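You operate a simulated robot arm through the tools that you are given. There is no shell and no other tool. Be economical: measure what you need, move in short steps, check, and stop when the job is done.

You are at the controls of a simulated two-armed robot. One attempt, no reset.

Task
Pick up the green glass bottle labelled "Bolhariza" from the top of the loading dock with one hand, pass it to the other hand and put it on the shelf under the loading dock. Set down upright: green glass bottle.
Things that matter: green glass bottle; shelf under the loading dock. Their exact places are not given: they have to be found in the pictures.

The check looks at the end state, three seconds after you hand in, the way a careful person would. Anything else that was tipped, shoved, dropped, spilled or broken makes it a failure.

Robot
Two 7-joint arms with two-finger parallel grippers on one trunk, on a base that drives. Base frame: it is fixed to the floor where the robot stands at the start and does not move with it; the origin is under the middle of the robot, x ahead of it, y to its left, z up. Readings come in m, degrees, newtons and seconds.
The left shoulder is at the start at [0.06, 0.189, 1.253], the right one opposite. With the tool pointing down near the work surface each hand reaches from about 0.1 to 0.66 m from the robot's upright axis, wherever it stands, measured 20 degrees to its own side. Places, roughly: shelf under the loading dock [0.6, 0.1, 0.3]. Payload 3.43 kg a hand.
The tool frame of a hand sits at the grasp point between the pads (the TCP): z along the fingers, y along the line on which they close. The tips reach 0.03 m beyond it. The gripper opens to 0.094 m. The fingers are 0.028 m wide and 0.01 m thick; the gripper's body (0.05 by 0.096 m) begins 0.055 m behind the TCP.
Orientation is that of the tool frame in the base frame, as a unit quaternion [w, x, y, z]. With the fingers straight down and closing along the base's y, the tool's x points along the base's -x, its y along +y and its z along -z.

Tools
- The arms move only by the tool move_arm. It takes "left_series", "right_series" or both (then of equal length, played together; a hand with none holds still); each is a list of rows, each a list of 3 entries, a list of its own where there are three numbers: the shift along the base's x, y, z in units of 20 mm (1.0 is 20 mm), then the turn, a rotation vector about the base's x, y, z in units of 4 degrees (1.0 is 4 degrees), then the finger opening in m, from 0 to 0.094. In form: [[[tx, ty, tz], [ax, ay, az], grip], ...]. A call has 1 to 12 rows; each row shifts and turns the commanded pose from where the row before left it. A call with a number of a shift or a turn outside -1 to 1 is refused whole. A row lasts 0.2 s, in which the tool goes at most 0.05 m and 8.6 degrees; a call with a longer step from one row to the next is refused whole, and so is a gripper value outside its range. Where a pose cannot be reached the arm comes as near as it can. A force on the tool above 40 N (or 10 N above the force at the start of the call, whichever is more), or a blocked arm, ends the call early, and 0.2 s more pass. The fingers move at their own pace (about 0.153 m/s each) and stop on an object; they squeeze with about 45 N. The grip force told is the motor's: it shows also when the fingers shut on nothing. Time passes only in rows, and 0.2 s behind the last, so rows that do not move let the fingers close. It gives the time, the measured TCP pose, the force on the tool (base axes), the opening and the grip force at its end, in the units of the frame above (readings bear some noise), with the torque about the TCP (base axes, N m) and any sound that the robot's microphone picked up, and new pictures: "views" is both (left out), scene, wrist or none (wrist: the cameras of the hands that moved).
- Cameras (640 x 400 px; columns grow to the right, rows downward): "scene" is now at [0.0076, -0.0012, 1.794]; the picture's right is [0.03, -1.00, 0.00], its down [-0.81, -0.02, -0.58] and it looks along [0.58, 0.02, -0.81] (base axes); focal length 248 px, centre (320, 200). "left" rides on the left gripper at [0.076, -0.014, -0.102] in its tool frame; the picture's right is [0.18, 0.98, 0.00], its down [-0.75, 0.14, -0.64] and it looks along [-0.63, 0.12, 0.77] (tool axes); focal length 243 px, centre (320, 200). "right" rides on the right gripper at [0.076, 0.014, -0.102] in its tool frame; the picture's right is [-0.18, 0.98, 0.00], its down [-0.75, -0.14, -0.64] and it looks along [-0.63, -0.12, 0.77] (tool axes); focal length 243 px, centre (320, 200).
- move_column(by): slides the trunk up (or, below 0, down) by that many m; the arms and the scene camera ride with it, the base frame stays. It gives what a move gives, with no picture.
- steer(legs): drives the robot by 1 to 6 legs, each [ahead, left, turn to the left] in m, m and degrees, along the robot's own axes; the way and the turn of a leg run together, so that a leg with both is an arc; at most 1.5 m and 180 degrees a leg. The arms and the cameras ride along, it lands a little off, and it stops where it bumps. It gives what a move gives, and a new picture of the scene camera.
- pan_tilt(pan, tilt): turns the head with the scene camera to pan (to the left, within 86 degrees either way) and tilt (down, from -29 to 69), counted from straight ahead of the robot. It gives what a move gives, and a new picture of the scene camera.
- pixel_to_xyz(camera, pixels): there is no depth. For up to 12 entries [column, row, z] of the newest picture of that camera ("zoom" is the newest enlarged one), the place [x, y] in the base frame at which the ray of that pixel passes the height z, good to about 0.002 m, but the place of the scene camera against the robot may be out by one fixed shift of up to 0.012 m in any direction. No time passes.
- enlarge(camera, box): a new picture of the part [left, top, right, bottom] of that camera's present view, enlarged. No time passes.
- sign_off(): hands the job in; it is judged then, once.

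Go step by step. Measure first, check grasps and placings, and put right what went wrong. The budget is 80 turns and 260 pictures, counting those below and the enlarged ones. Unless the task says otherwise, let go and move clear before handing in, and close with one line.

The tools are called as name(argument=value, ...) on one line, values as JSON. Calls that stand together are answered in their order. move_arm: Moves the arms, as the interface text tells. Its arguments: {"type":"object","properties":{"left_series":{"type":"array","items":{"type":"array"}},"right_series":{"type":"array","items":{"type":"array"}},"views":{"type":"string","enum":["both","scene","wrist","none"]}},"required":[]} The other tools are called the same way: move_column (by) slides the trunk up or down; steer (legs) drives the base; pan_tilt (pan, tilt) turns the head that bears the scene camera; pixel_to_xyz (camera, pixels) gives the place at which the rays of pixels pass given heights; enlarge (camera, box) takes an enlarged picture of a part of a camera's view; sign_off () hands the job in.

At the start:

```text
time: 0.0
left_ee_pos: [0.3299, 0.1132, 1.2749]
left_tcp_rot: [0.0, 0.0, 1.0, 0.0]
left_contact_force: [-0.2, -0.1, -0.1]
left_torque: [0.02, -0.04, -0.01]
left_finger_gap: 0.0941
left_grip_force: 0.0
right_ee_pos: [0.3283, -0.1189, 1.202]
right_tcp_rot: [-0.001, 0.001, 1.0, 0.0]
right_contact_force: [0.6, -0.3, -0.2]
right_torque: [0.05, 0.03, -0.02]
right_finger_gap: 0.0941
right_grip_force: 0.1
trunk travel left (down, up): [-0.925, 0.065]
robot x, y, heading: [0.0033, 0.0003, -0.1]
head pan, tilt: [1.6, 54.3]
```

scene: 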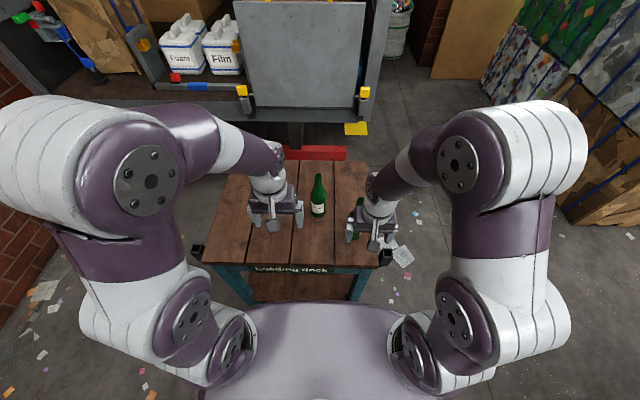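
right: 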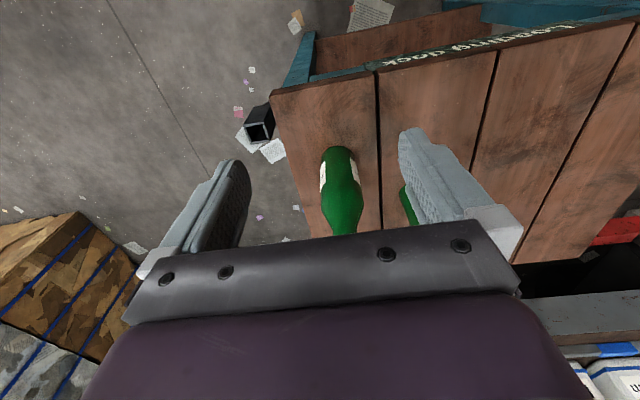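
left: 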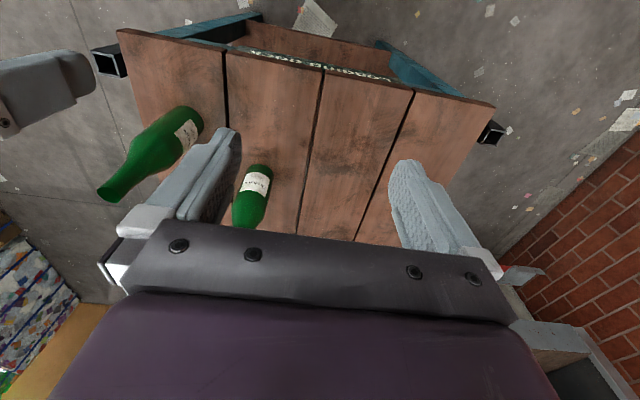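

I see two green bottles: one at scene (318,195) and one half-hidden by the right hand at (360,215). I'll enlarge to read the labels.

enlarge(camera="scene", box=[280, 160, 400, 260])

enlarge(camera="left", box=[90, 80, 290, 240])

enlarge(camera="right", box=[280, 120, 440, 240])

```text
4.00 times, centred on (340, 210) of scene
```

zoom: 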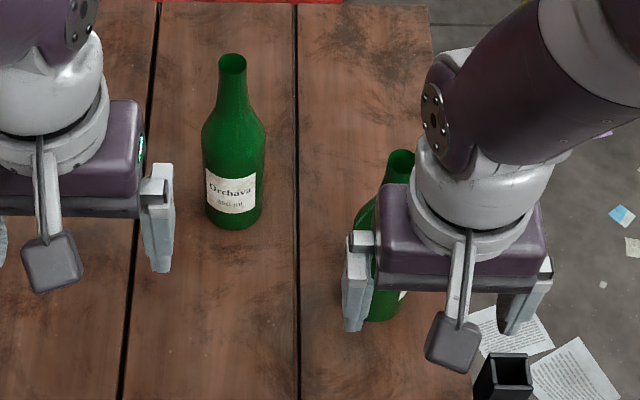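

```text
2.50 times, centred on (190, 160) of left
```

zoom: 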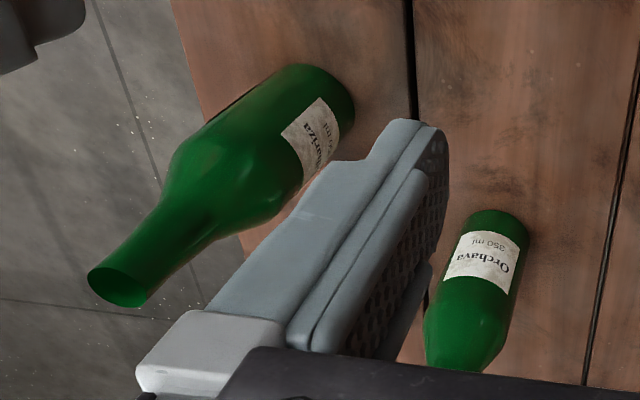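

```text
3.33 times, centred on (360, 180) of right
```

zoom: 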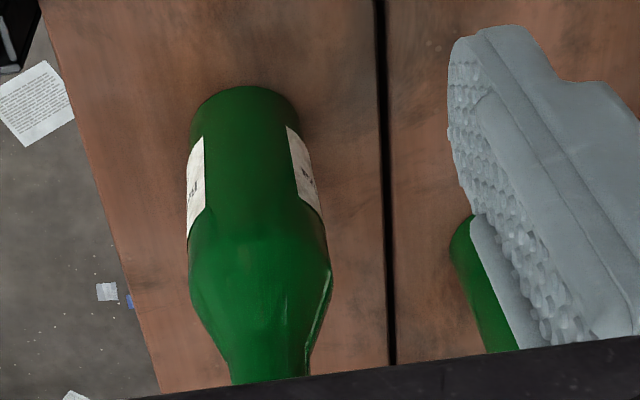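

The right-hand bottle's label reads "...hariza", so it is the target; the other is "Orchava". I'll triangulate the table height using table near corners (scene (203,262),(380,266); left (495,105),(117,30)) .

pixel_to_xyz(camera="scene", pixels=[[203, 262, 0.7], [203, 262, 0.8], [203, 262, 0.9], [380, 266, 0.7], [380, 266, 0.8], [380, 266, 0.9], [318, 214, 0.7], [318, 214, 0.8], [318, 214, 0.9]])

pixel_to_xyz(camera="left", pixels=[[495, 105, 0.7], [495, 105, 0.8], [495, 105, 0.9], [117, 30, 0.7], [117, 30, 0.8], [117, 30, 0.9], [260, 167, 0.7], [260, 167, 0.8], [260, 167, 0.9], [190, 115, 0.7], [190, 115, 0.8], [190, 115, 0.9]])

pan_tilt(pan=0, tilt=65)

```text
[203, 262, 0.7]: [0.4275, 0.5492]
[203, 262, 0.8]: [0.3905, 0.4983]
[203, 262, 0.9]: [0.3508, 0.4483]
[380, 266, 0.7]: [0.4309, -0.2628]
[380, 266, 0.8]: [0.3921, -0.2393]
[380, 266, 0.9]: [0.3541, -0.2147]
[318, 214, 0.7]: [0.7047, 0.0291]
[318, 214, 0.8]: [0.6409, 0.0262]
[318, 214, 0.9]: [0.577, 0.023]
```

```text
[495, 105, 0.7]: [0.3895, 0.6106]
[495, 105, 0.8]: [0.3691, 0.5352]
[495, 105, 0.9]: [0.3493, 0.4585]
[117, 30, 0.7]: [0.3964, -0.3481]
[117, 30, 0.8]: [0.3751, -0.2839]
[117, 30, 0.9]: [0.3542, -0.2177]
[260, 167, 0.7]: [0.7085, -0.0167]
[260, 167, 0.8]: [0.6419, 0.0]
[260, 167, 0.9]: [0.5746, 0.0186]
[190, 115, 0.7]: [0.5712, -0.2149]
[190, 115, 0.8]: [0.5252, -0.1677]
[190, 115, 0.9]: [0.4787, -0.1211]
```

```text
time: 0.7
left_ee_pos: [0.3305, 0.1132, 1.2738]
left_tcp_rot: [0.001, 0.0, 1.0, 0.0]
left_contact_force: [0.4, 0.4, -0.3]
left_torque: [-0.01, 0.01, -0.02]
left_finger_gap: 0.0942
left_grip_force: 0.1
right_ee_pos: [0.329, -0.1193, 1.2029]
right_tcp_rot: [0.0, 0.0, 1.0, 0.0]
right_contact_force: [0.2, 0.4, -0.6]
right_torque: [-0.01, 0.0, 0.02]
right_finger_gap: 0.094
right_grip_force: 0.0
trunk travel left (down, up): [-0.925, 0.065]
robot x, y, heading: [-0.0028, -0.0002, 0.2]
head pan, tilt: [0.0, 65.0]
```

scene: 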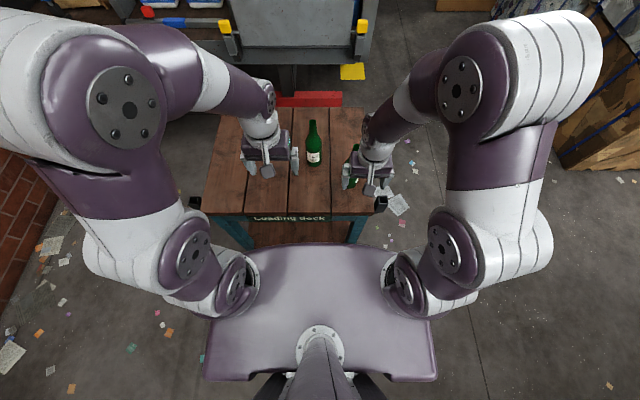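

The tabletop fits z≈0.90 (near edge x≈0.352, y from -0.215 to 0.455). I'll move the right hand up and aside to see the target fully.

move_arm(right_series=[[[0, -1, 1], [0, 0, 0], 0.094], [[0, -1, 1], [0, 0, 0], 0.094], [[0, -1, 1], [0, 0, 0], 0.094], [[0, -1, 1], [0, 0, 0], 0.094], [[0, -1, 0], [0, 0, 0], 0.094], [[0, -1, 0], [0, 0, 0], 0.094], [[0, -1, 0], [0, 0, 0], 0.094]])

```text
time: 2.3
left_ee_pos: [0.3306, 0.1125, 1.2733]
left_tcp_rot: [0.0, 0.0, 1.0, 0.001]
left_contact_force: [-0.7, 0.1, 0.1]
left_torque: [0.03, 0.0, -0.01]
left_finger_gap: 0.0942
left_grip_force: 0.1
right_ee_pos: [0.3285, -0.2596, 1.2821]
right_tcp_rot: [0.0, 0.0, 1.0, 0.0]
right_contact_force: [-0.2, -0.8, 0.0]
right_torque: [0.04, 0.0, -0.02]
right_finger_gap: 0.0939
right_grip_force: 0.1
trunk travel left (down, up): [-0.925, 0.065]
robot x, y, heading: [-0.0013, -0.0014, 0.3]
head pan, tilt: [0.0, 65.0]
```

scene: 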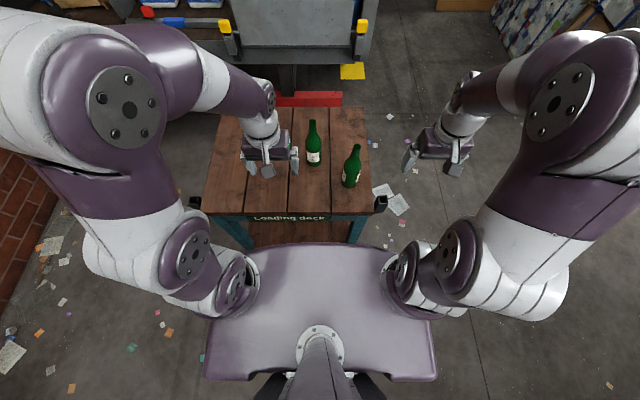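
right: 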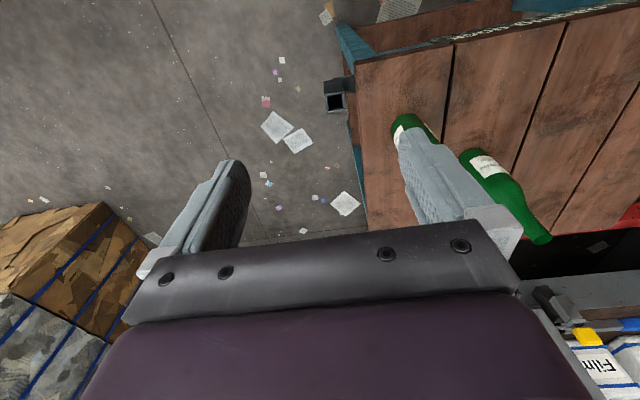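

enlarge(camera="scene", box=[290, 110, 386, 200])

enlarge(camera="left", box=[80, 80, 290, 240])

```text
4.44 times, centred on (338, 155) of scene
```

zoom: 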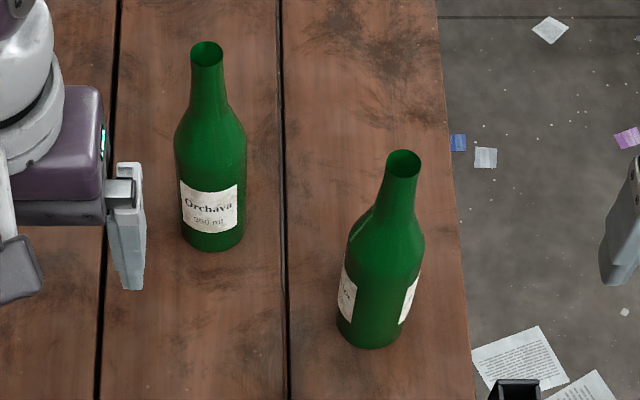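

```text
2.50 times, centred on (185, 160) of left
```

zoom: 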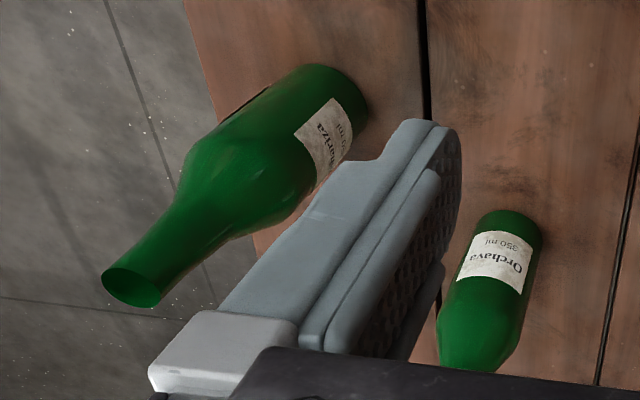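

Now triangulating the target's mouth: scene (356.9,146.9), left (109.4,194); and the base: scene (349.3,187.9).

pixel_to_xyz(camera="scene", pixels=[[356.9, 146.9, 1.05], [356.9, 146.9, 1.1], [356.9, 146.9, 1.15], [356.9, 146.9, 1.2], [349.3, 187.9, 0.9], [341.8, 183, 0.9], [356.5, 184.3, 0.9], [353.1, 147, 1.15], [360.7, 147, 1.15], [345.2, 167.5, 1.05], [361, 167.5, 1.05]])

pixel_to_xyz(camera="left", pixels=[[109.4, 194, 1.05], [109.4, 194, 1.1], [109.4, 194, 1.15], [109.4, 194, 1.2], [203, 126, 0.9], [186, 106, 0.9], [177, 108, 0.9]])

```text
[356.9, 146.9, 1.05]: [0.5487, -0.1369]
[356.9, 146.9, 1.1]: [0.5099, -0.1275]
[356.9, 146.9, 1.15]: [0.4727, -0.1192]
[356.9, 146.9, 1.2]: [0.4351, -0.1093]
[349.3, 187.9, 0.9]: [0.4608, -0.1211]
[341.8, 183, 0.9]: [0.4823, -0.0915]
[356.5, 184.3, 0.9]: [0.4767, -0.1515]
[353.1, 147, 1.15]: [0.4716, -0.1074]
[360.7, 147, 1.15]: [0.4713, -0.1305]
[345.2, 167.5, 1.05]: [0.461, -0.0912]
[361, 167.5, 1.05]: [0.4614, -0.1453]
```

```text
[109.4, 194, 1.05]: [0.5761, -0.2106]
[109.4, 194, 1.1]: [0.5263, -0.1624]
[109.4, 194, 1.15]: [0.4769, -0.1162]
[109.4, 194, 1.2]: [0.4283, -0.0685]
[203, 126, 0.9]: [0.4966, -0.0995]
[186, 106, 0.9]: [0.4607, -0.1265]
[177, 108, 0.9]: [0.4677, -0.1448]
```

The mouth sits at about (0.477,-0.117,1.148); bottle ~0.25 m tall, body ~0.06 m, neck ~0.025 m. I'll bring the right hand above the neck first.

move_arm(right_series=[[[0.95, 0.88, -0.2], [0, 0, 0], 0.094], [[0.95, 0.88, -0.2], [0, 0, 0], 0.094], [[0.95, 0.88, -0.2], [0, 0, 0], 0.094], [[0.95, 0.88, -0.2], [0, 0, 0], 0.094], [[0.95, 0.88, -0.2], [0, 0, 0], 0.094], [[0.95, 0.88, -0.2], [0, 0, 0], 0.094], [[0.95, 0.88, -0.2], [0, 0, 0], 0.094], [[0.95, 0.88, -0.2], [0, 0, 0], 0.094], [[0, 0, 0], [0, 0, 0], 0.094]])

```text
time: 4.3
left_ee_pos: [0.3303, 0.1119, 1.2729]
left_tcp_rot: [-0.001, 0.0, 1.0, 0.0]
left_contact_force: [-0.4, 0.2, -0.4]
left_torque: [0.04, -0.02, -0.03]
left_finger_gap: 0.0942
left_grip_force: 0.1
right_ee_pos: [0.4792, -0.1198, 1.2493]
right_tcp_rot: [0.0, -0.001, 1.0, -0.001]
right_contact_force: [0.6, -0.1, -0.4]
right_torque: [0.01, 0.01, -0.01]
right_finger_gap: 0.0942
right_grip_force: 0.0
trunk travel left (down, up): [-0.925, 0.065]
robot x, y, heading: [0.0004, -0.0002, -0.1]
head pan, tilt: [0.0, 65.0]
```

scene: 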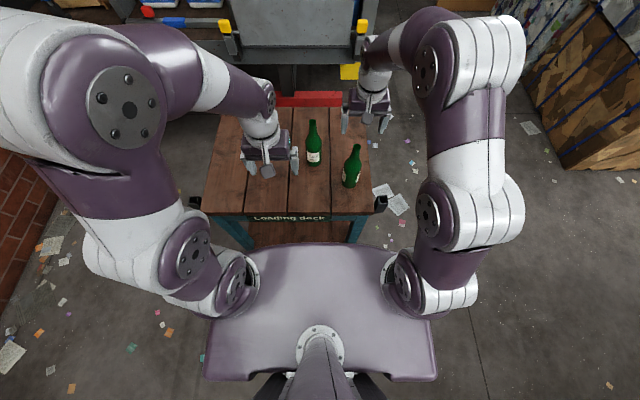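
right: 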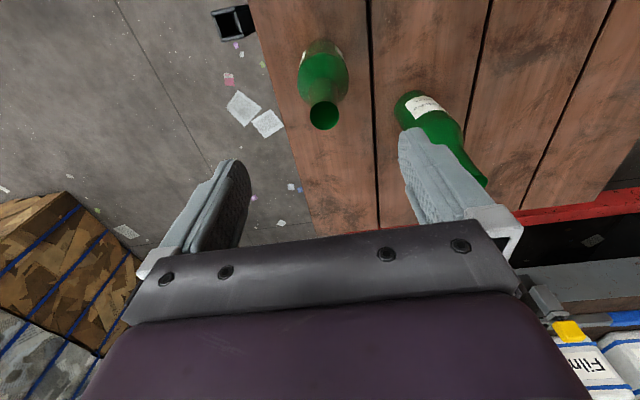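

The mouth at right (323,116) is exactly where a point 0.1 m below the TCP projects, so alignment is good. Descending 0.127 m.

move_arm(right_series=[[[0, 0, -0.9], [0, 0, 0], 0.094], [[0, 0, -0.9], [0, 0, 0], 0.094], [[0, 0, -0.9], [0, 0, 0], 0.094], [[0, 0, -0.9], [0, 0, 0], 0.094], [[0, 0, -0.9], [0, 0, 0], 0.094], [[0, 0, -0.9], [0, 0, 0], 0.094], [[0, 0, -0.9], [0, 0, 0], 0.094], [[0, 0, 0], [0, 0, 0], 0.094]])

```text
time: 6.1
left_ee_pos: [0.3304, 0.1132, 1.2742]
left_tcp_rot: [0.0, -0.001, 1.0, 0.0]
left_contact_force: [-0.1, 0.1, 0.4]
left_torque: [0.02, 0.0, 0.01]
left_finger_gap: 0.0941
left_grip_force: 0.1
right_ee_pos: [0.4801, -0.1181, 1.1233]
right_tcp_rot: [-0.001, -0.001, 1.0, 0.0]
right_contact_force: [0.2, -0.5, 0.4]
right_torque: [0.0, -0.01, -0.01]
right_finger_gap: 0.0939
right_grip_force: 0.0
trunk travel left (down, up): [-0.925, 0.065]
robot x, y, heading: [-0.003, -0.0015, 0.3]
head pan, tilt: [0.0, 65.0]
```

scene: 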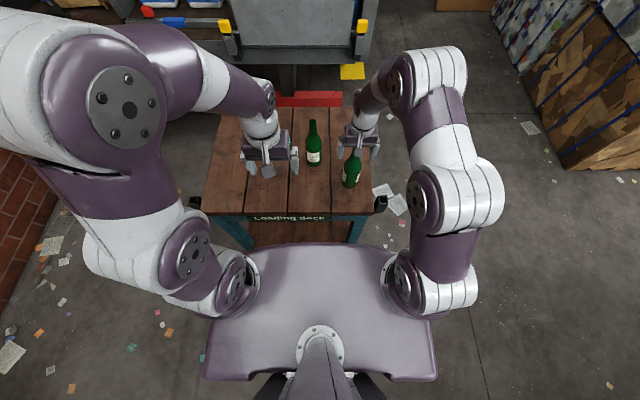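
right: 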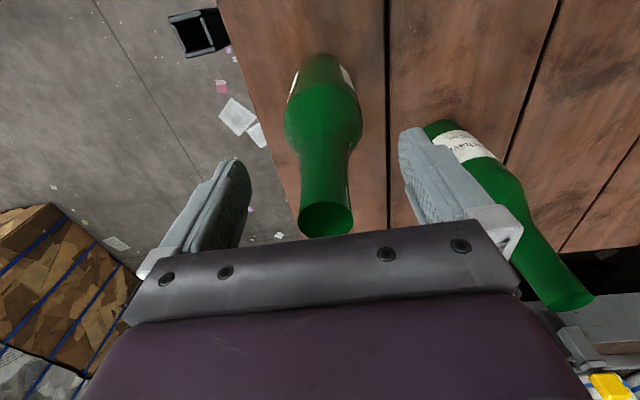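

The mouth at (326,219) is between the fingers within ~3 mm. Nudging y by 2.5 mm and closing.

move_arm(right_series=[[[0, 0.12, 0], [0, 0, 0], 0.06], [[0, 0, 0], [0, 0, 0], 0.03], [[0, 0, 0], [0, 0, 0], 0.0], [[0, 0, 0], [0, 0, 0], 0.0], [[0, 0, 0], [0, 0, 0], 0.0]], views="wrist")

```text
time: 7.3
left_ee_pos: [0.3304, 0.1148, 1.2747]
left_tcp_rot: [0.0, 0.0, 1.0, 0.0]
left_contact_force: [0.1, -1.5, 0.4]
left_torque: [-0.01, -0.01, -0.01]
left_finger_gap: 0.094
left_grip_force: 0.1
right_ee_pos: [0.4806, -0.1156, 1.1243]
right_tcp_rot: [0.0, 0.0, 1.0, 0.0]
right_contact_force: [-0.4, 0.0, -0.2]
right_torque: [0.01, -0.02, 0.01]
right_finger_gap: 0.0297
right_grip_force: 45.0
trunk travel left (down, up): [-0.925, 0.065]
robot x, y, heading: [-0.0002, -0.0007, -0.1]
head pan, tilt: [0.0, 65.0]
```

right: 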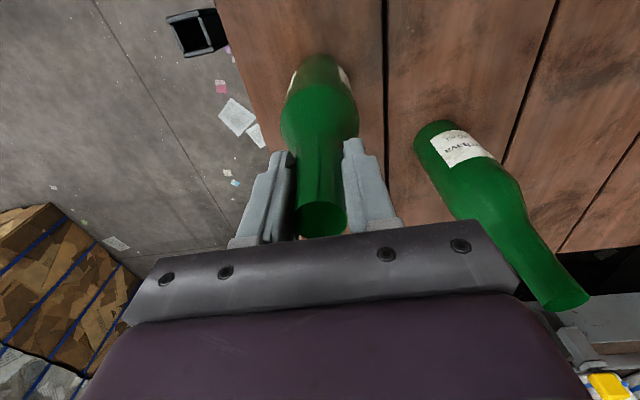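

Grip holds at 0.0297 m opening with 45 N. Lifting 0.12 m.

move_arm(right_series=[[[0, 0, 0.5], [0, 0, 0], 0.0], [[0, 0, 0.5], [0, 0, 0], 0.0], [[0, 0, 1], [0, 0, 0], 0.0], [[0, 0, 1], [0, 0, 0], 0.0], [[0, 0, 1], [0, 0, 0], 0.0], [[0, 0, 1], [0, 0, 0], 0.0], [[0, 0, 1], [0, 0, 0], 0.0], [[0, 0, 0], [0, 0, 0], 0.0]])

```text
time: 9.1
left_ee_pos: [0.3307, 0.1134, 1.273]
left_tcp_rot: [0.0, 0.0, 1.0, 0.001]
left_contact_force: [-0.6, 0.7, 1.1]
left_torque: [0.02, 0.0, -0.01]
left_finger_gap: 0.0941
left_grip_force: 0.2
right_ee_pos: [0.4814, -0.1152, 1.2451]
right_tcp_rot: [0.0, 0.0, 1.0, 0.0]
right_contact_force: [0.2, 0.5, -2.9]
right_torque: [-0.02, 0.02, 0.02]
right_finger_gap: 0.03
right_grip_force: 44.8
trunk travel left (down, up): [-0.925, 0.065]
robot x, y, heading: [0.0004, -0.0012, -0.0]
head pan, tilt: [0.0, 65.0]
```

scene: 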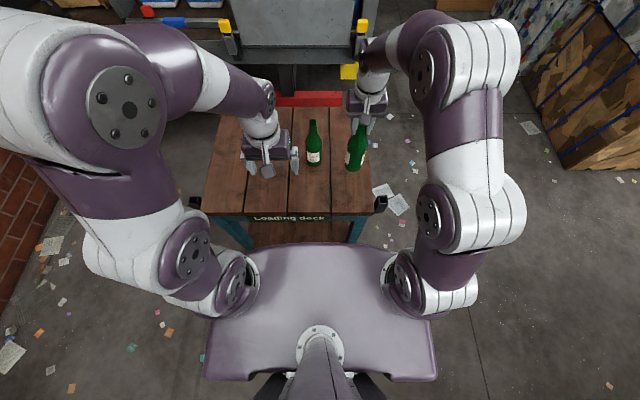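
right: 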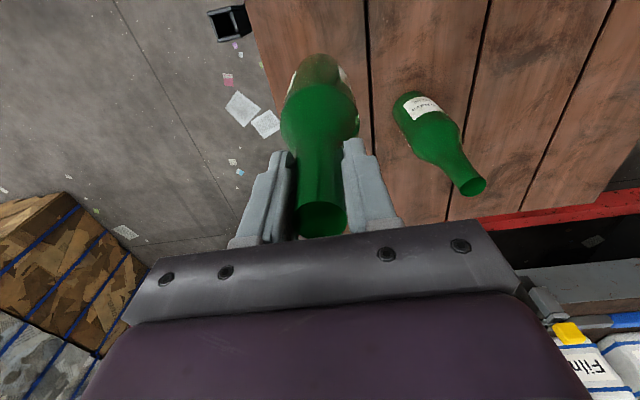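

The bottle is up and held. Backing the base 0.45 m away from the table for a clear handover.

steer(legs=[[-0.45, 0, 0]])

pan_tilt(pan=0, tilt=45)

```text
time: 11.9
left_ee_pos: [-0.1221, 0.1123, 1.2738]
left_tcp_rot: [0.0, 0.005, 1.0, 0.0]
left_contact_force: [0.2, -0.1, 0.1]
left_torque: [0.02, 0.01, 0.01]
left_finger_gap: 0.0941
left_grip_force: 0.1
right_ee_pos: [0.0265, -0.1181, 1.2447]
right_tcp_rot: [-0.001, 0.005, 1.0, 0.0]
right_contact_force: [-0.3, 0.3, -1.7]
right_torque: [0.02, -0.02, 0.01]
right_finger_gap: 0.0301
right_grip_force: 45.4
trunk travel left (down, up): [-0.925, 0.065]
robot x, y, heading: [-0.4515, -0.0036, -0.5]
head pan, tilt: [0.0, 65.0]
```

scene: 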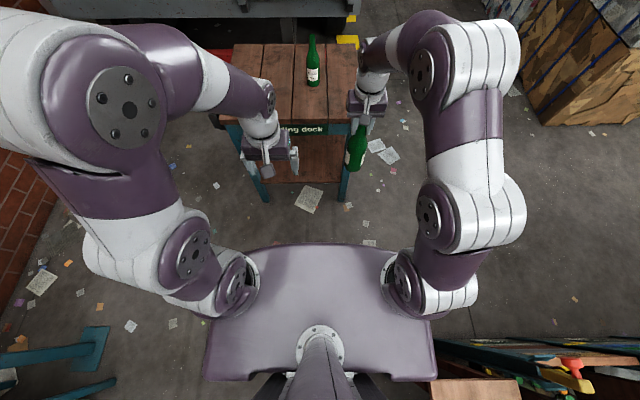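

```text
time: 12.7
left_ee_pos: [-0.1245, 0.1125, 1.2734]
left_tcp_rot: [0.0, 0.006, 1.0, -0.001]
left_contact_force: [-0.9, 0.3, -0.8]
left_torque: [0.01, 0.0, 0.03]
left_finger_gap: 0.094
left_grip_force: 0.0
right_ee_pos: [0.0252, -0.118, 1.2445]
right_tcp_rot: [0.0, 0.004, 1.0, 0.0]
right_contact_force: [0.6, 0.8, -1.6]
right_torque: [-0.01, -0.03, -0.02]
right_finger_gap: 0.0302
right_grip_force: 45.1
trunk travel left (down, up): [-0.925, 0.065]
robot x, y, heading: [-0.455, 0.0031, -0.4]
head pan, tilt: [0.0, 45.0]
```

scene: 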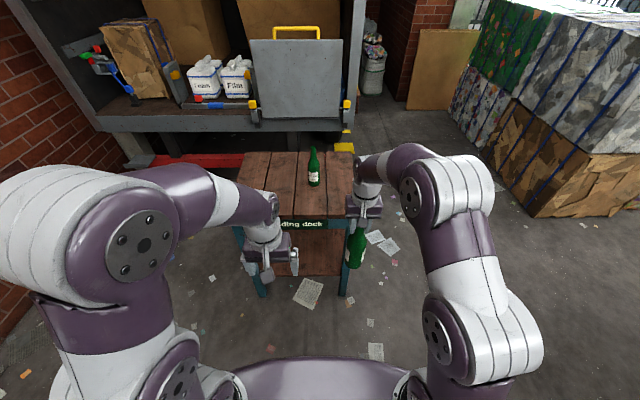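

Clear of the table now; shelf below the dock (scene ~(310,255)) looks empty. I'll swing the left hand out to its side and tilt it toward horizontal (30° below), ready to take the bottle body.

move_arm(left_series=[[[0.4, 0.5, -0.4], [0, -1, 0], 0.094], [[0.4, 0.5, -0.4], [0, -1, 0], 0.094], [[0.4, 0.5, -0.4], [0, -1, 0], 0.094], [[0.4, 0.5, -0.4], [0, -1, 0], 0.094], [[0.4, 0.5, -0.4], [0, -1, 0], 0.094], [[0.4, 0.5, -0.4], [0, -1, 0], 0.094], [[0.4, 0.5, -0.4], [0, -1, 0], 0.094], [[0.4, 0.5, -0.4], [0, -1, 0], 0.094], [[0.4, 0.5, -0.4], [0, -1, 0], 0.094], [[0.4, 0.5, -0.4], [0, -1, 0], 0.094], [[0.4, 0.5, -0.4], [0, -1, 0], 0.094], [[0.4, 0.5, -0.4], [0, -1, 0], 0.094]])

```text
time: 15.3
left_ee_pos: [-0.0264, 0.2334, 1.1762]
left_tcp_rot: [0.406, 0.004, 0.914, 0.003]
left_contact_force: [0.9, 0.1, -0.3]
left_torque: [-0.01, 0.0, 0.03]
left_finger_gap: 0.094
left_grip_force: 0.0
right_ee_pos: [0.0265, -0.1172, 1.2445]
right_tcp_rot: [-0.001, 0.005, 1.0, 0.0]
right_contact_force: [-0.1, -0.1, -2.5]
right_torque: [-0.01, 0.03, 0.0]
right_finger_gap: 0.0298
right_grip_force: 44.8
trunk travel left (down, up): [-0.925, 0.065]
robot x, y, heading: [-0.4551, 0.0027, -0.3]
head pan, tilt: [0.0, 45.0]
```

scene: 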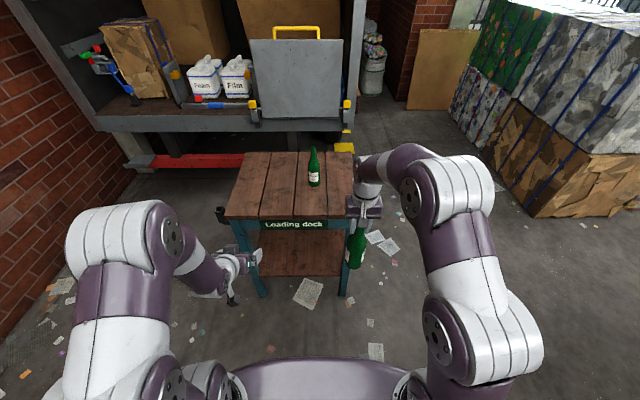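
left: 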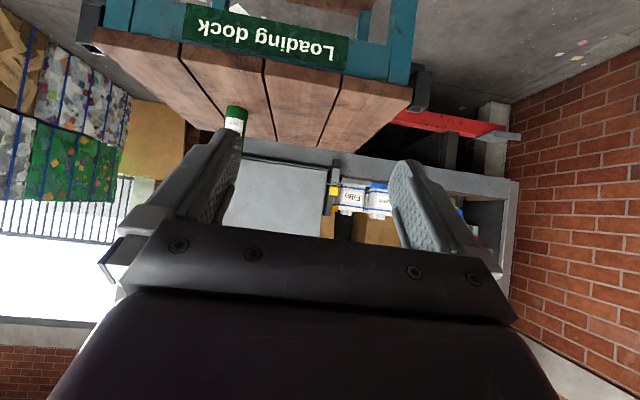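

Tilt works. Now two more tilt rows and yaw the left hand 40° to the right, while the right hand brings the bottle 6 cm toward the middle.

move_arm(left_series=[[[0, 0, 0], [0, -1, 0], 0.094], [[0, 0, 0], [0, -1, 0], 0.094], [[0, 0, 0], [0, 0, -1], 0.094], [[0, 0, 0], [0, 0, -1], 0.094], [[0, 0, 0], [0, 0, -1], 0.094], [[0, 0, 0], [0, 0, -1], 0.094], [[0, 0, 0], [0, 0, -1], 0.094], [[0, 0, 0], [0, 0, -1], 0.094], [[0, 0, 0], [0, 0, -1], 0.094], [[0, 0, 0], [0, 0, -1], 0.094], [[0, 0, 0], [0, 0, -1], 0.094], [[0, 0, 0], [0, 0, -1], 0.094]], right_series=[[[0, 0.25, 0], [0, 0, 0], 0], [[0, 0.25, 0], [0, 0, 0], 0], [[0, 0.25, 0], [0, 0, 0], 0], [[0, 0.25, 0], [0, 0, 0], 0], [[0, 0.25, 0], [0, 0, 0], 0], [[0, 0.25, 0], [0, 0, 0], 0], [[0, 0.25, 0], [0, 0, 0], 0], [[0, 0.25, 0], [0, 0, 0], 0], [[0, 0.25, 0], [0, 0, 0], 0], [[0, 0.25, 0], [0, 0, 0], 0], [[0, 0.25, 0], [0, 0, 0], 0], [[0, 0.25, 0], [0, 0, 0], 0]])

```text
time: 17.9
left_ee_pos: [-0.0269, 0.2327, 1.1781]
left_tcp_rot: [0.442, 0.307, 0.828, -0.159]
left_contact_force: [-0.2, -0.5, 1.1]
left_torque: [0.0, 0.02, 0.01]
left_finger_gap: 0.0942
left_grip_force: 0.1
right_ee_pos: [0.0254, -0.0583, 1.2447]
right_tcp_rot: [0.0, 0.005, 1.0, 0.001]
right_contact_force: [-0.2, -0.2, -1.8]
right_torque: [0.01, -0.01, -0.01]
right_finger_gap: 0.0298
right_grip_force: 45.2
trunk travel left (down, up): [-0.925, 0.065]
robot x, y, heading: [-0.4575, 0.001, -0.7]
head pan, tilt: [0.0, 45.0]
```

scene: 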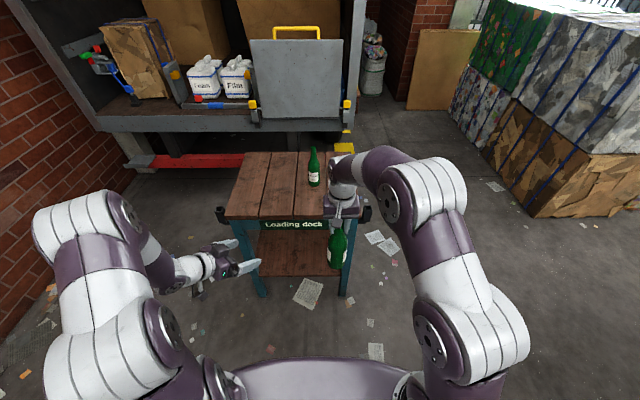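
right: 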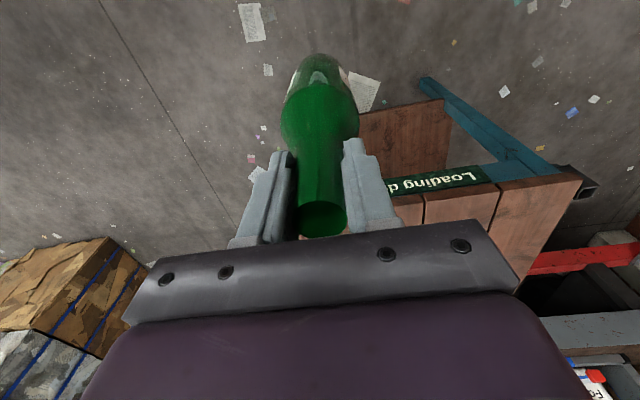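
left: 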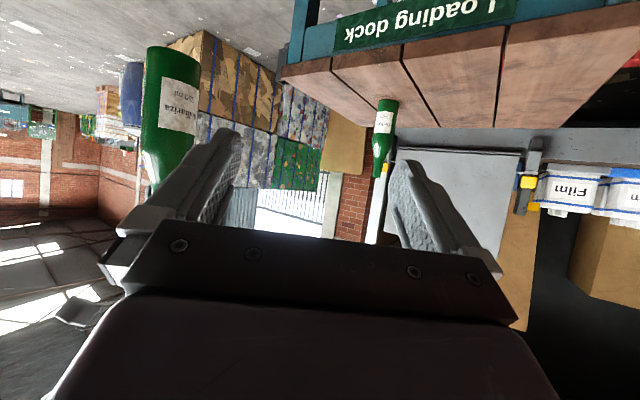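

Left tool axis is (.635,-.534,-.56). The pregrasp 0.12 m behind the body grip point is (-0.050, 0.006, 1.182); moving there.

move_arm(left_series=[[[-0.1, -0.945, 0.02], [0, 0, 0], 0.094], [[-0.1, -0.945, 0.02], [0, 0, 0], 0.094], [[-0.1, -0.945, 0.02], [0, 0, 0], 0.094], [[-0.1, -0.945, 0.02], [0, 0, 0], 0.094], [[-0.1, -0.945, 0.02], [0, 0, 0], 0.094], [[-0.1, -0.945, 0.02], [0, 0, 0], 0.094], [[-0.1, -0.945, 0.02], [0, 0, 0], 0.094], [[-0.1, -0.945, 0.02], [0, 0, 0], 0.094], [[-0.1, -0.945, 0.02], [0, 0, 0], 0.094], [[-0.1, -0.945, 0.02], [0, 0, 0], 0.094], [[-0.1, -0.945, 0.02], [0, 0, 0], 0.094], [[-0.1, -0.945, 0.02], [0, 0, 0], 0.094]])

```text
time: 20.5
left_ee_pos: [-0.052, 0.0061, 1.1821]
left_tcp_rot: [0.442, 0.306, 0.828, -0.158]
left_contact_force: [-0.5, 0.4, -0.5]
left_torque: [0.01, 0.03, -0.01]
left_finger_gap: 0.0938
left_grip_force: 0.0
right_ee_pos: [0.025, -0.0587, 1.2436]
right_tcp_rot: [0.0, 0.006, 1.0, 0.0]
right_contact_force: [0.2, -0.2, -3.0]
right_torque: [0.01, 0.07, 0.0]
right_finger_gap: 0.0302
right_grip_force: 45.1
trunk travel left (down, up): [-0.925, 0.065]
robot x, y, heading: [-0.4595, 0.0005, -0.5]
head pan, tilt: [0.0, 45.0]
```

scene: 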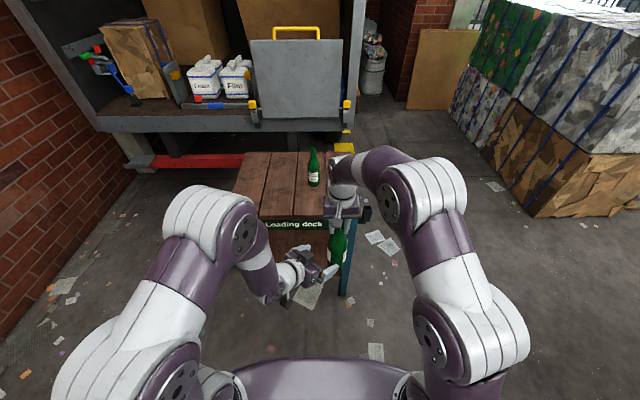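
left: 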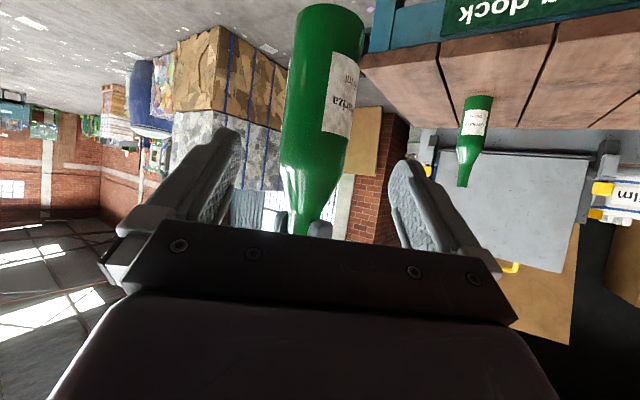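

The bottle in the left view is centred at column 322 at row 106, exactly where the target point projects. Advancing 0.12 m along the tool axis.

move_arm(left_series=[[[0.476, -0.4, -0.42], [0, 0, 0], 0.094], [[0.476, -0.4, -0.42], [0, 0, 0], 0.094], [[0.476, -0.4, -0.42], [0, 0, 0], 0.094], [[0.476, -0.4, -0.42], [0, 0, 0], 0.094], [[0.476, -0.4, -0.42], [0, 0, 0], 0.094], [[0.476, -0.4, -0.42], [0, 0, 0], 0.094], [[0.476, -0.4, -0.42], [0, 0, 0], 0.094], [[0.476, -0.4, -0.42], [0, 0, 0], 0.094], [[0, 0, 0], [0, 0, 0], 0.094]])

```text
time: 22.5
left_ee_pos: [0.0244, -0.0578, 1.115]
left_tcp_rot: [0.442, 0.306, 0.828, -0.158]
left_contact_force: [-1.1, 2.0, -1.0]
left_torque: [-0.08, -0.1, -0.01]
left_finger_gap: 0.0939
left_grip_force: 0.1
right_ee_pos: [0.0254, -0.0582, 1.2454]
right_tcp_rot: [0.0, 0.006, 1.0, 0.0]
right_contact_force: [1.0, -1.2, -3.0]
right_torque: [-0.11, -0.04, 0.01]
right_finger_gap: 0.0299
right_grip_force: 45.0
trunk travel left (down, up): [-0.925, 0.065]
robot x, y, heading: [-0.4555, -0.0012, -0.6]
head pan, tilt: [0.0, 45.0]
```

scene: 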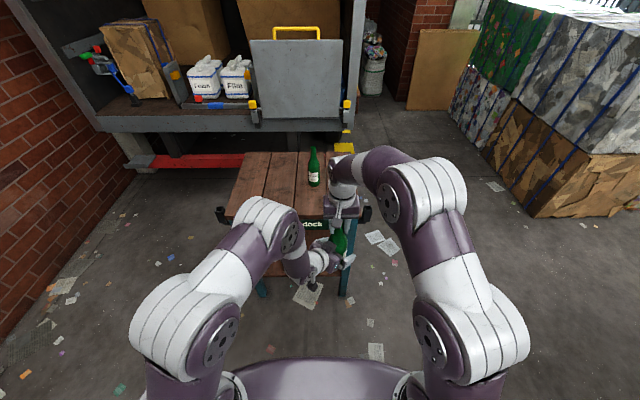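
left: 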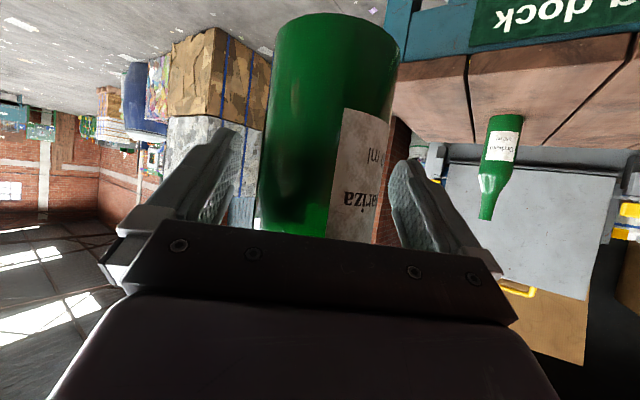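

A light 2 N contact suggests the palm just touches the bottle. Backing 7 mm along the axis, then closing.

move_arm(left_series=[[[-0.22, 0.19, 0.19], [0, 0, 0], 0.094], [[0, 0, 0], [0, 0, 0], 0.094], [[0, 0, 0], [0, 0, 0], 0.075], [[0, 0, 0], [0, 0, 0], 0.06], [[0, 0, 0], [0, 0, 0], 0.04], [[0, 0, 0], [0, 0, 0], 0.02], [[0, 0, 0], [0, 0, 0], 0.0], [[0, 0, 0], [0, 0, 0], 0.0]])

```text
time: 24.3
left_ee_pos: [0.021, -0.0543, 1.1195]
left_tcp_rot: [0.441, 0.307, 0.828, -0.159]
left_contact_force: [-7.8, -6.3, 2.3]
left_torque: [0.48, -0.14, -0.28]
left_finger_gap: 0.0649
left_grip_force: 44.6
right_ee_pos: [0.0264, -0.0581, 1.2452]
right_tcp_rot: [0.001, 0.005, 1.0, -0.001]
right_contact_force: [8.6, 5.5, -4.3]
right_torque: [0.28, -0.9, 0.19]
right_finger_gap: 0.0297
right_grip_force: 44.8
trunk travel left (down, up): [-0.925, 0.065]
robot x, y, heading: [-0.4558, 0.0037, -0.5]
head pan, tilt: [0.0, 45.0]
```

scene: 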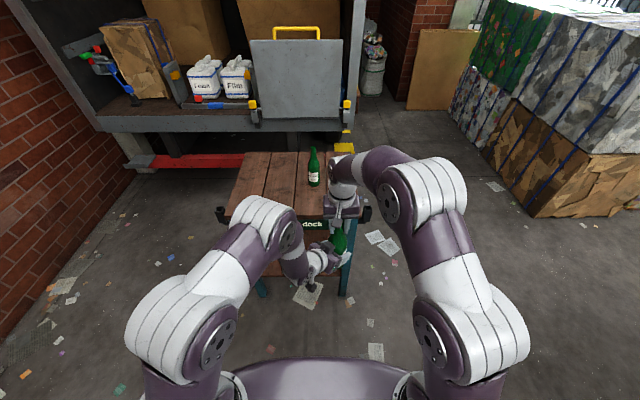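
left: 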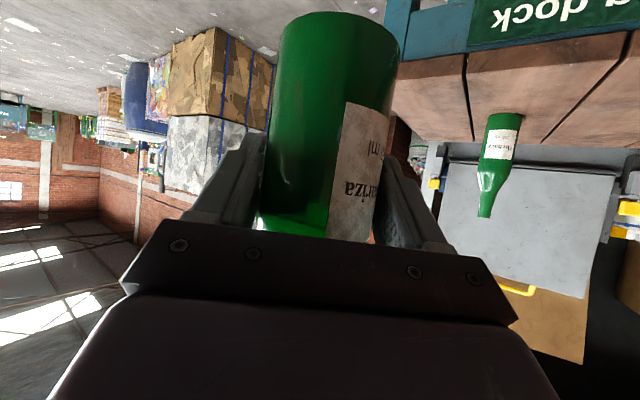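

Both hands hold the bottle (left opening 0.065). There's ~10 N lateral stress; easing the left hand 2 mm before releasing the right.

move_arm(left_series=[[[-0.07, -0.08, 0], [0, 0, 0], 0.0], [[0, 0, 0], [0, 0, 0], 0.0]], views="none")

```text
time: 24.9
left_ee_pos: [0.0202, -0.0542, 1.1185]
left_tcp_rot: [0.441, 0.305, 0.829, -0.158]
left_contact_force: [2.4, 3.7, -3.2]
left_torque: [-0.35, 0.39, -0.15]
left_finger_gap: 0.0649
left_grip_force: 45.2
right_ee_pos: [0.0238, -0.0586, 1.2438]
right_tcp_rot: [-0.001, 0.005, 1.0, -0.002]
right_contact_force: [-2.6, -3.8, 3.5]
right_torque: [-0.16, -0.03, 0.14]
right_finger_gap: 0.0299
right_grip_force: 45.5
trunk travel left (down, up): [-0.925, 0.065]
robot x, y, heading: [-0.4553, 0.0033, -0.8]
head pan, tilt: [0.0, 45.0]
```

Stress is down to ~4 N. Opening the right hand, then lifting it straight up.

move_arm(right_series=[[[0, 0, 0], [0, 0, 0], 0.04], [[0, 0, 0], [0, 0, 0], 0.07], [[0, 0, 0], [0, 0, 0], 0.094], [[0, 0, 0.5], [0, 0, 0], 0.094], [[0, 0, 1], [0, 0, 0], 0.094], [[0, 0, 1], [0, 0, 0], 0.094], [[0, 0, 1], [0, 0, 0], 0.094], [[0, 0, 0], [0, 0, 0], 0.094]])

```text
time: 26.7
left_ee_pos: [0.0205, -0.0553, 1.1183]
left_tcp_rot: [0.443, 0.305, 0.828, -0.159]
left_contact_force: [0.1, -0.1, 0.0]
left_torque: [-0.02, 0.02, -0.04]
left_finger_gap: 0.0646
left_grip_force: 45.1
right_ee_pos: [0.0077, -0.0639, 1.2857]
right_tcp_rot: [-0.001, 0.004, 1.0, 0.0]
right_contact_force: [-0.3, -0.3, 0.3]
right_torque: [0.02, -0.02, -0.01]
right_finger_gap: 0.0939
right_grip_force: 0.0
right hand out of reach, approached as far as the arm can: row 6, 7
trunk travel left (down, up): [-0.925, 0.065]
robot x, y, heading: [-0.4527, 0.0006, -0.4]
head pan, tilt: [0.0, 45.0]
```

scene: 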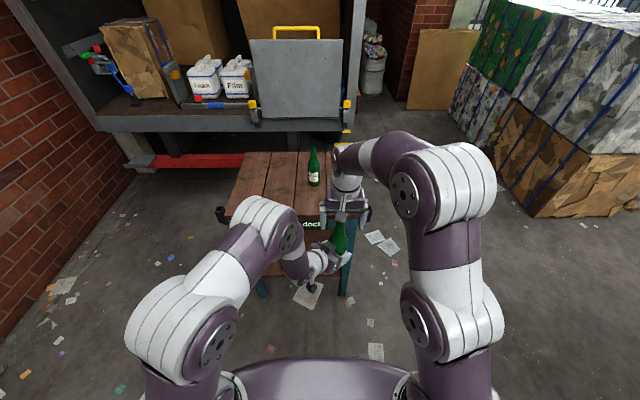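
right: 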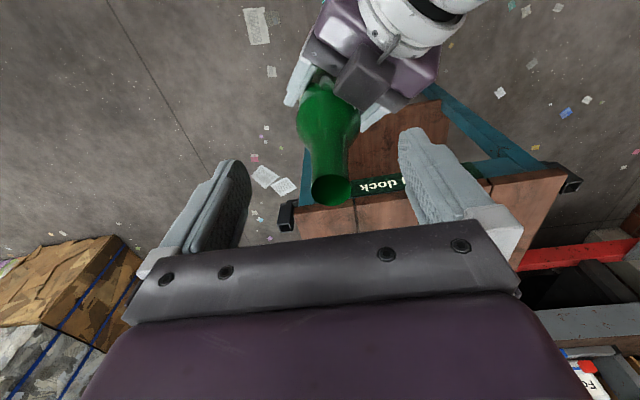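

Bottle is held by the left hand only; the right fingertips still straddle the mouth (331,188). Lowering the left hand 0.08 m to clear it, then moving the right hand away to its side.

move_arm(left_series=[[[0, 0, -1], [0, 0, 0], 0.0], [[0, 0, -1], [0, 0, 0], 0.0], [[0, 0, -1], [0, 0, 0], 0.0], [[0, 0, -1], [0, 0, 0], 0.0]], views="none")

move_arm(right_series=[[[-0.8, -0.8, 0], [0, 0, 0], 0.094], [[-0.8, -0.8, 0], [0, 0, 0], 0.094], [[-0.8, -0.8, 0], [0, 0, 0], 0.094], [[-0.8, -0.8, 0], [0, 0, 0], 0.094], [[-0.8, -0.8, 0], [0, 0, 0], 0.094], [[-0.8, -0.8, 0], [0, 0, 0], 0.094], [[-0.8, -0.8, 0], [0, 0, 0], 0.094], [[-0.8, -0.8, 0], [0, 0, 0], 0.094], [[-0.8, -0.8, 0], [0, 0, 0], 0.094]])

```text
time: 27.7
left_ee_pos: [0.0199, -0.0569, 1.0392]
left_tcp_rot: [0.441, 0.306, 0.829, -0.158]
left_contact_force: [-0.2, -0.1, -0.5]
left_torque: [-0.01, 0.02, 0.01]
left_finger_gap: 0.0645
left_grip_force: 45.1
right_ee_pos: [0.0086, -0.0651, 1.2853]
right_tcp_rot: [0.0, 0.005, 1.0, 0.001]
right_contact_force: [0.6, -0.3, 0.7]
right_torque: [0.0, 0.01, 0.03]
right_finger_gap: 0.0941
right_grip_force: 0.0
trunk travel left (down, up): [-0.925, 0.065]
robot x, y, heading: [-0.4577, 0.0038, -0.7]
head pan, tilt: [0.0, 45.0]
```

```text
time: 29.7
left_ee_pos: [0.0182, -0.0551, 1.0395]
left_tcp_rot: [0.442, 0.306, 0.828, -0.158]
left_contact_force: [-0.8, 0.4, -0.5]
left_torque: [0.05, 0.01, 0.01]
left_finger_gap: 0.0648
left_grip_force: 45.5
right_ee_pos: [-0.1384, -0.2067, 1.2864]
right_tcp_rot: [0.001, 0.005, 1.0, 0.0]
right_contact_force: [-0.4, 0.1, 0.2]
right_torque: [0.0, -0.03, -0.02]
right_finger_gap: 0.0944
right_grip_force: 0.1
trunk travel left (down, up): [-0.925, 0.065]
robot x, y, heading: [-0.4546, 0.0042, -0.6]
head pan, tilt: [0.0, 45.0]
```

scene: 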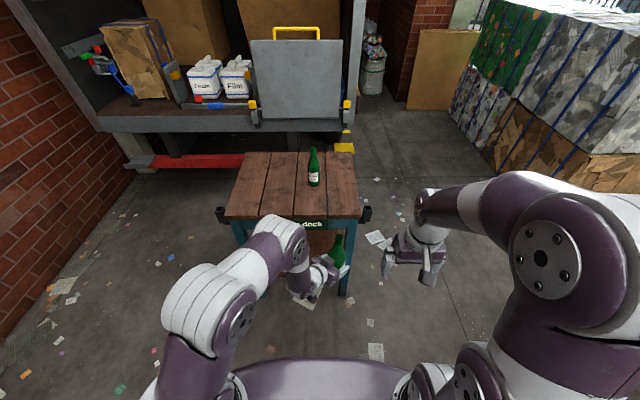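
right: 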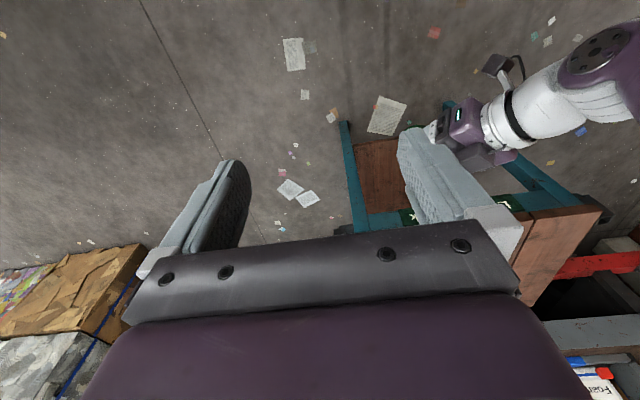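

Left hand alone holds the bottle and the right hand is clear. Lowering the trunk in steps.

move_column(by=-0.35)

pan_tilt(pan=0, tilt=35)

```text
time: 33.1
left_ee_pos: [0.019, -0.0554, 0.689]
left_tcp_rot: [0.442, 0.307, 0.828, -0.159]
left_contact_force: [-1.0, 0.4, 1.0]
left_torque: [0.0, 0.03, 0.01]
left_finger_gap: 0.0646
left_grip_force: 44.8
right_ee_pos: [-0.1361, -0.2068, 0.937]
right_tcp_rot: [0.0, 0.006, 1.0, 0.0]
right_contact_force: [0.4, -0.3, 0.1]
right_torque: [0.01, 0.0, -0.02]
right_finger_gap: 0.094
right_grip_force: 0.0
trunk travel left (down, up): [-0.575, 0.415]
robot x, y, heading: [-0.4525, 0.0069, -0.6]
head pan, tilt: [0.0, 45.0]
```

```text
time: 33.8
left_ee_pos: [0.0191, -0.054, 0.69]
left_tcp_rot: [0.442, 0.306, 0.828, -0.159]
left_contact_force: [0.4, -0.2, 0.0]
left_torque: [0.04, 0.03, -0.02]
left_finger_gap: 0.0648
left_grip_force: 45.0
right_ee_pos: [-0.1369, -0.2064, 0.9368]
right_tcp_rot: [0.0, 0.005, 1.0, 0.0]
right_contact_force: [-0.5, -0.4, 0.4]
right_torque: [0.01, 0.0, 0.01]
right_finger_gap: 0.0941
right_grip_force: 0.1
trunk travel left (down, up): [-0.575, 0.415]
robot x, y, heading: [-0.4574, 0.0019, -0.5]
head pan, tilt: [0.0, 35.0]
```

scene: 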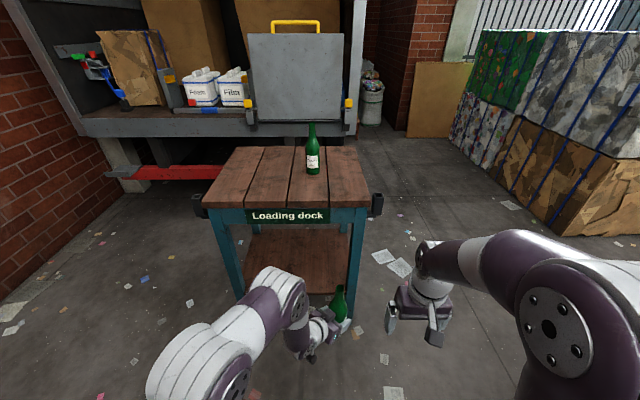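

The dock's shelf is empty and open in front. I'll measure the shelf corners here, then again after lowering more (trunk shift gives a baseline).

enlarge(camera="scene", box=[200, 190, 400, 330])

pixel_to_xyz(camera="scene", pixels=[[335, 233, 0.25], [335, 233, 0.3], [335, 233, 0.35], [260, 292, 0.25], [260, 292, 0.3], [260, 292, 0.35]])

move_column(by=-0.22)

pan_tilt(pan=0, tilt=30)

```text
2.86 times, centred on (300, 260) of scene
```

zoom: 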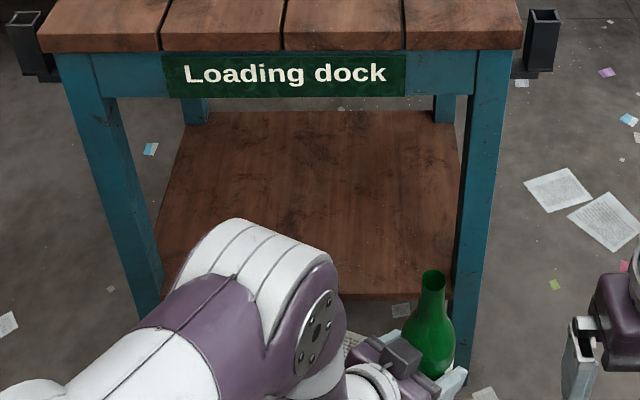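

```text
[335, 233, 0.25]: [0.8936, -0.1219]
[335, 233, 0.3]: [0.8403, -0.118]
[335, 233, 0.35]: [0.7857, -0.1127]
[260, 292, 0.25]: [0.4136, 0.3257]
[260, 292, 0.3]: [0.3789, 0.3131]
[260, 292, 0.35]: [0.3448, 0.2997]
```

```text
time: 36.2
left_ee_pos: [0.0186, -0.0556, 0.4704]
left_tcp_rot: [0.443, 0.305, 0.828, -0.159]
left_contact_force: [-0.8, 0.4, 0.1]
left_torque: [-0.01, -0.02, 0.01]
left_finger_gap: 0.0647
left_grip_force: 45.2
right_ee_pos: [-0.1371, -0.2072, 0.7174]
right_tcp_rot: [0.0, 0.006, 1.0, 0.001]
right_contact_force: [-0.4, -0.6, -0.2]
right_torque: [0.0, -0.01, 0.0]
right_finger_gap: 0.094
right_grip_force: 0.0
trunk travel left (down, up): [-0.355, 0.635]
robot x, y, heading: [-0.4589, 0.0023, -0.6]
head pan, tilt: [0.0, 35.0]
```

```text
time: 36.8
left_ee_pos: [0.0186, -0.055, 0.4693]
left_tcp_rot: [0.442, 0.306, 0.828, -0.158]
left_contact_force: [0.8, 0.2, -0.2]
left_torque: [0.02, 0.0, 0.03]
left_finger_gap: 0.0645
left_grip_force: 44.8
right_ee_pos: [-0.137, -0.2062, 0.7177]
right_tcp_rot: [0.0, 0.005, 1.0, 0.0]
right_contact_force: [-0.1, 0.8, 0.2]
right_torque: [0.03, 0.02, 0.0]
right_finger_gap: 0.0939
right_grip_force: 0.0
trunk travel left (down, up): [-0.355, 0.635]
robot x, y, heading: [-0.4555, 0.0019, -0.5]
head pan, tilt: [0.0, 30.0]
```

scene: 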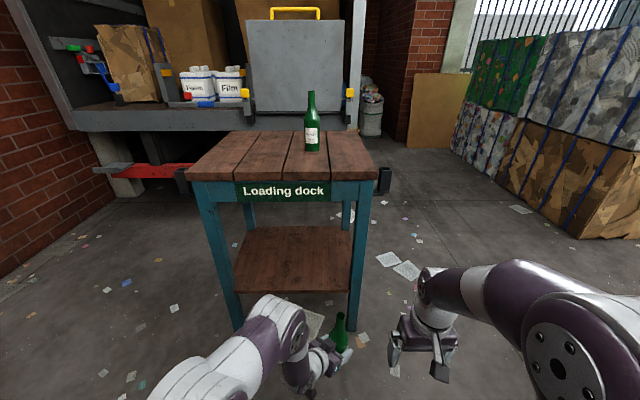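

enlarge(camera="scene", box=[180, 190, 400, 350])

pixel_to_xyz(camera="scene", pixels=[[240, 292, 0.25], [240, 292, 0.28], [240, 292, 0.3], [240, 292, 0.35], [345, 290, 0.25], [345, 290, 0.28], [345, 290, 0.3], [345, 290, 0.35], [335, 231, 0.25], [335, 231, 0.28], [335, 231, 0.3], [335, 231, 0.35]])

```text
2.50 times, centred on (290, 270) of scene
```

zoom: 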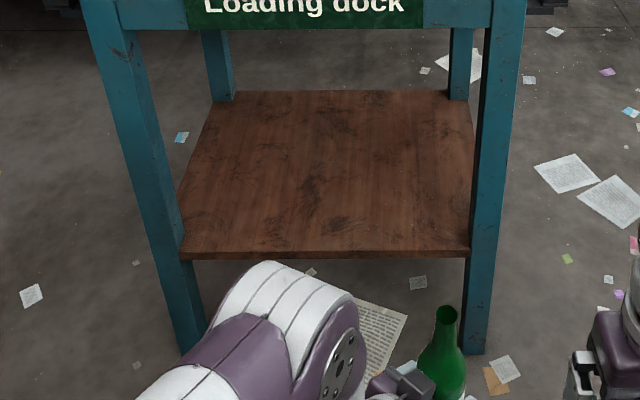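

```text
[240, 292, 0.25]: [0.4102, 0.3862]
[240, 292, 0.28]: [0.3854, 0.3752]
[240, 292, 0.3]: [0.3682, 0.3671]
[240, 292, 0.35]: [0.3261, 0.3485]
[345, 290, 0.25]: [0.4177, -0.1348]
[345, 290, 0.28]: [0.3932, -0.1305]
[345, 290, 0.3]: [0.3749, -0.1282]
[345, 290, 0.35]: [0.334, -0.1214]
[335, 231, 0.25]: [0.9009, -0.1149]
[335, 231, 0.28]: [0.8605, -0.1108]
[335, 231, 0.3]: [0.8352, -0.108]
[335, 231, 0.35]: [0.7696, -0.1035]
```

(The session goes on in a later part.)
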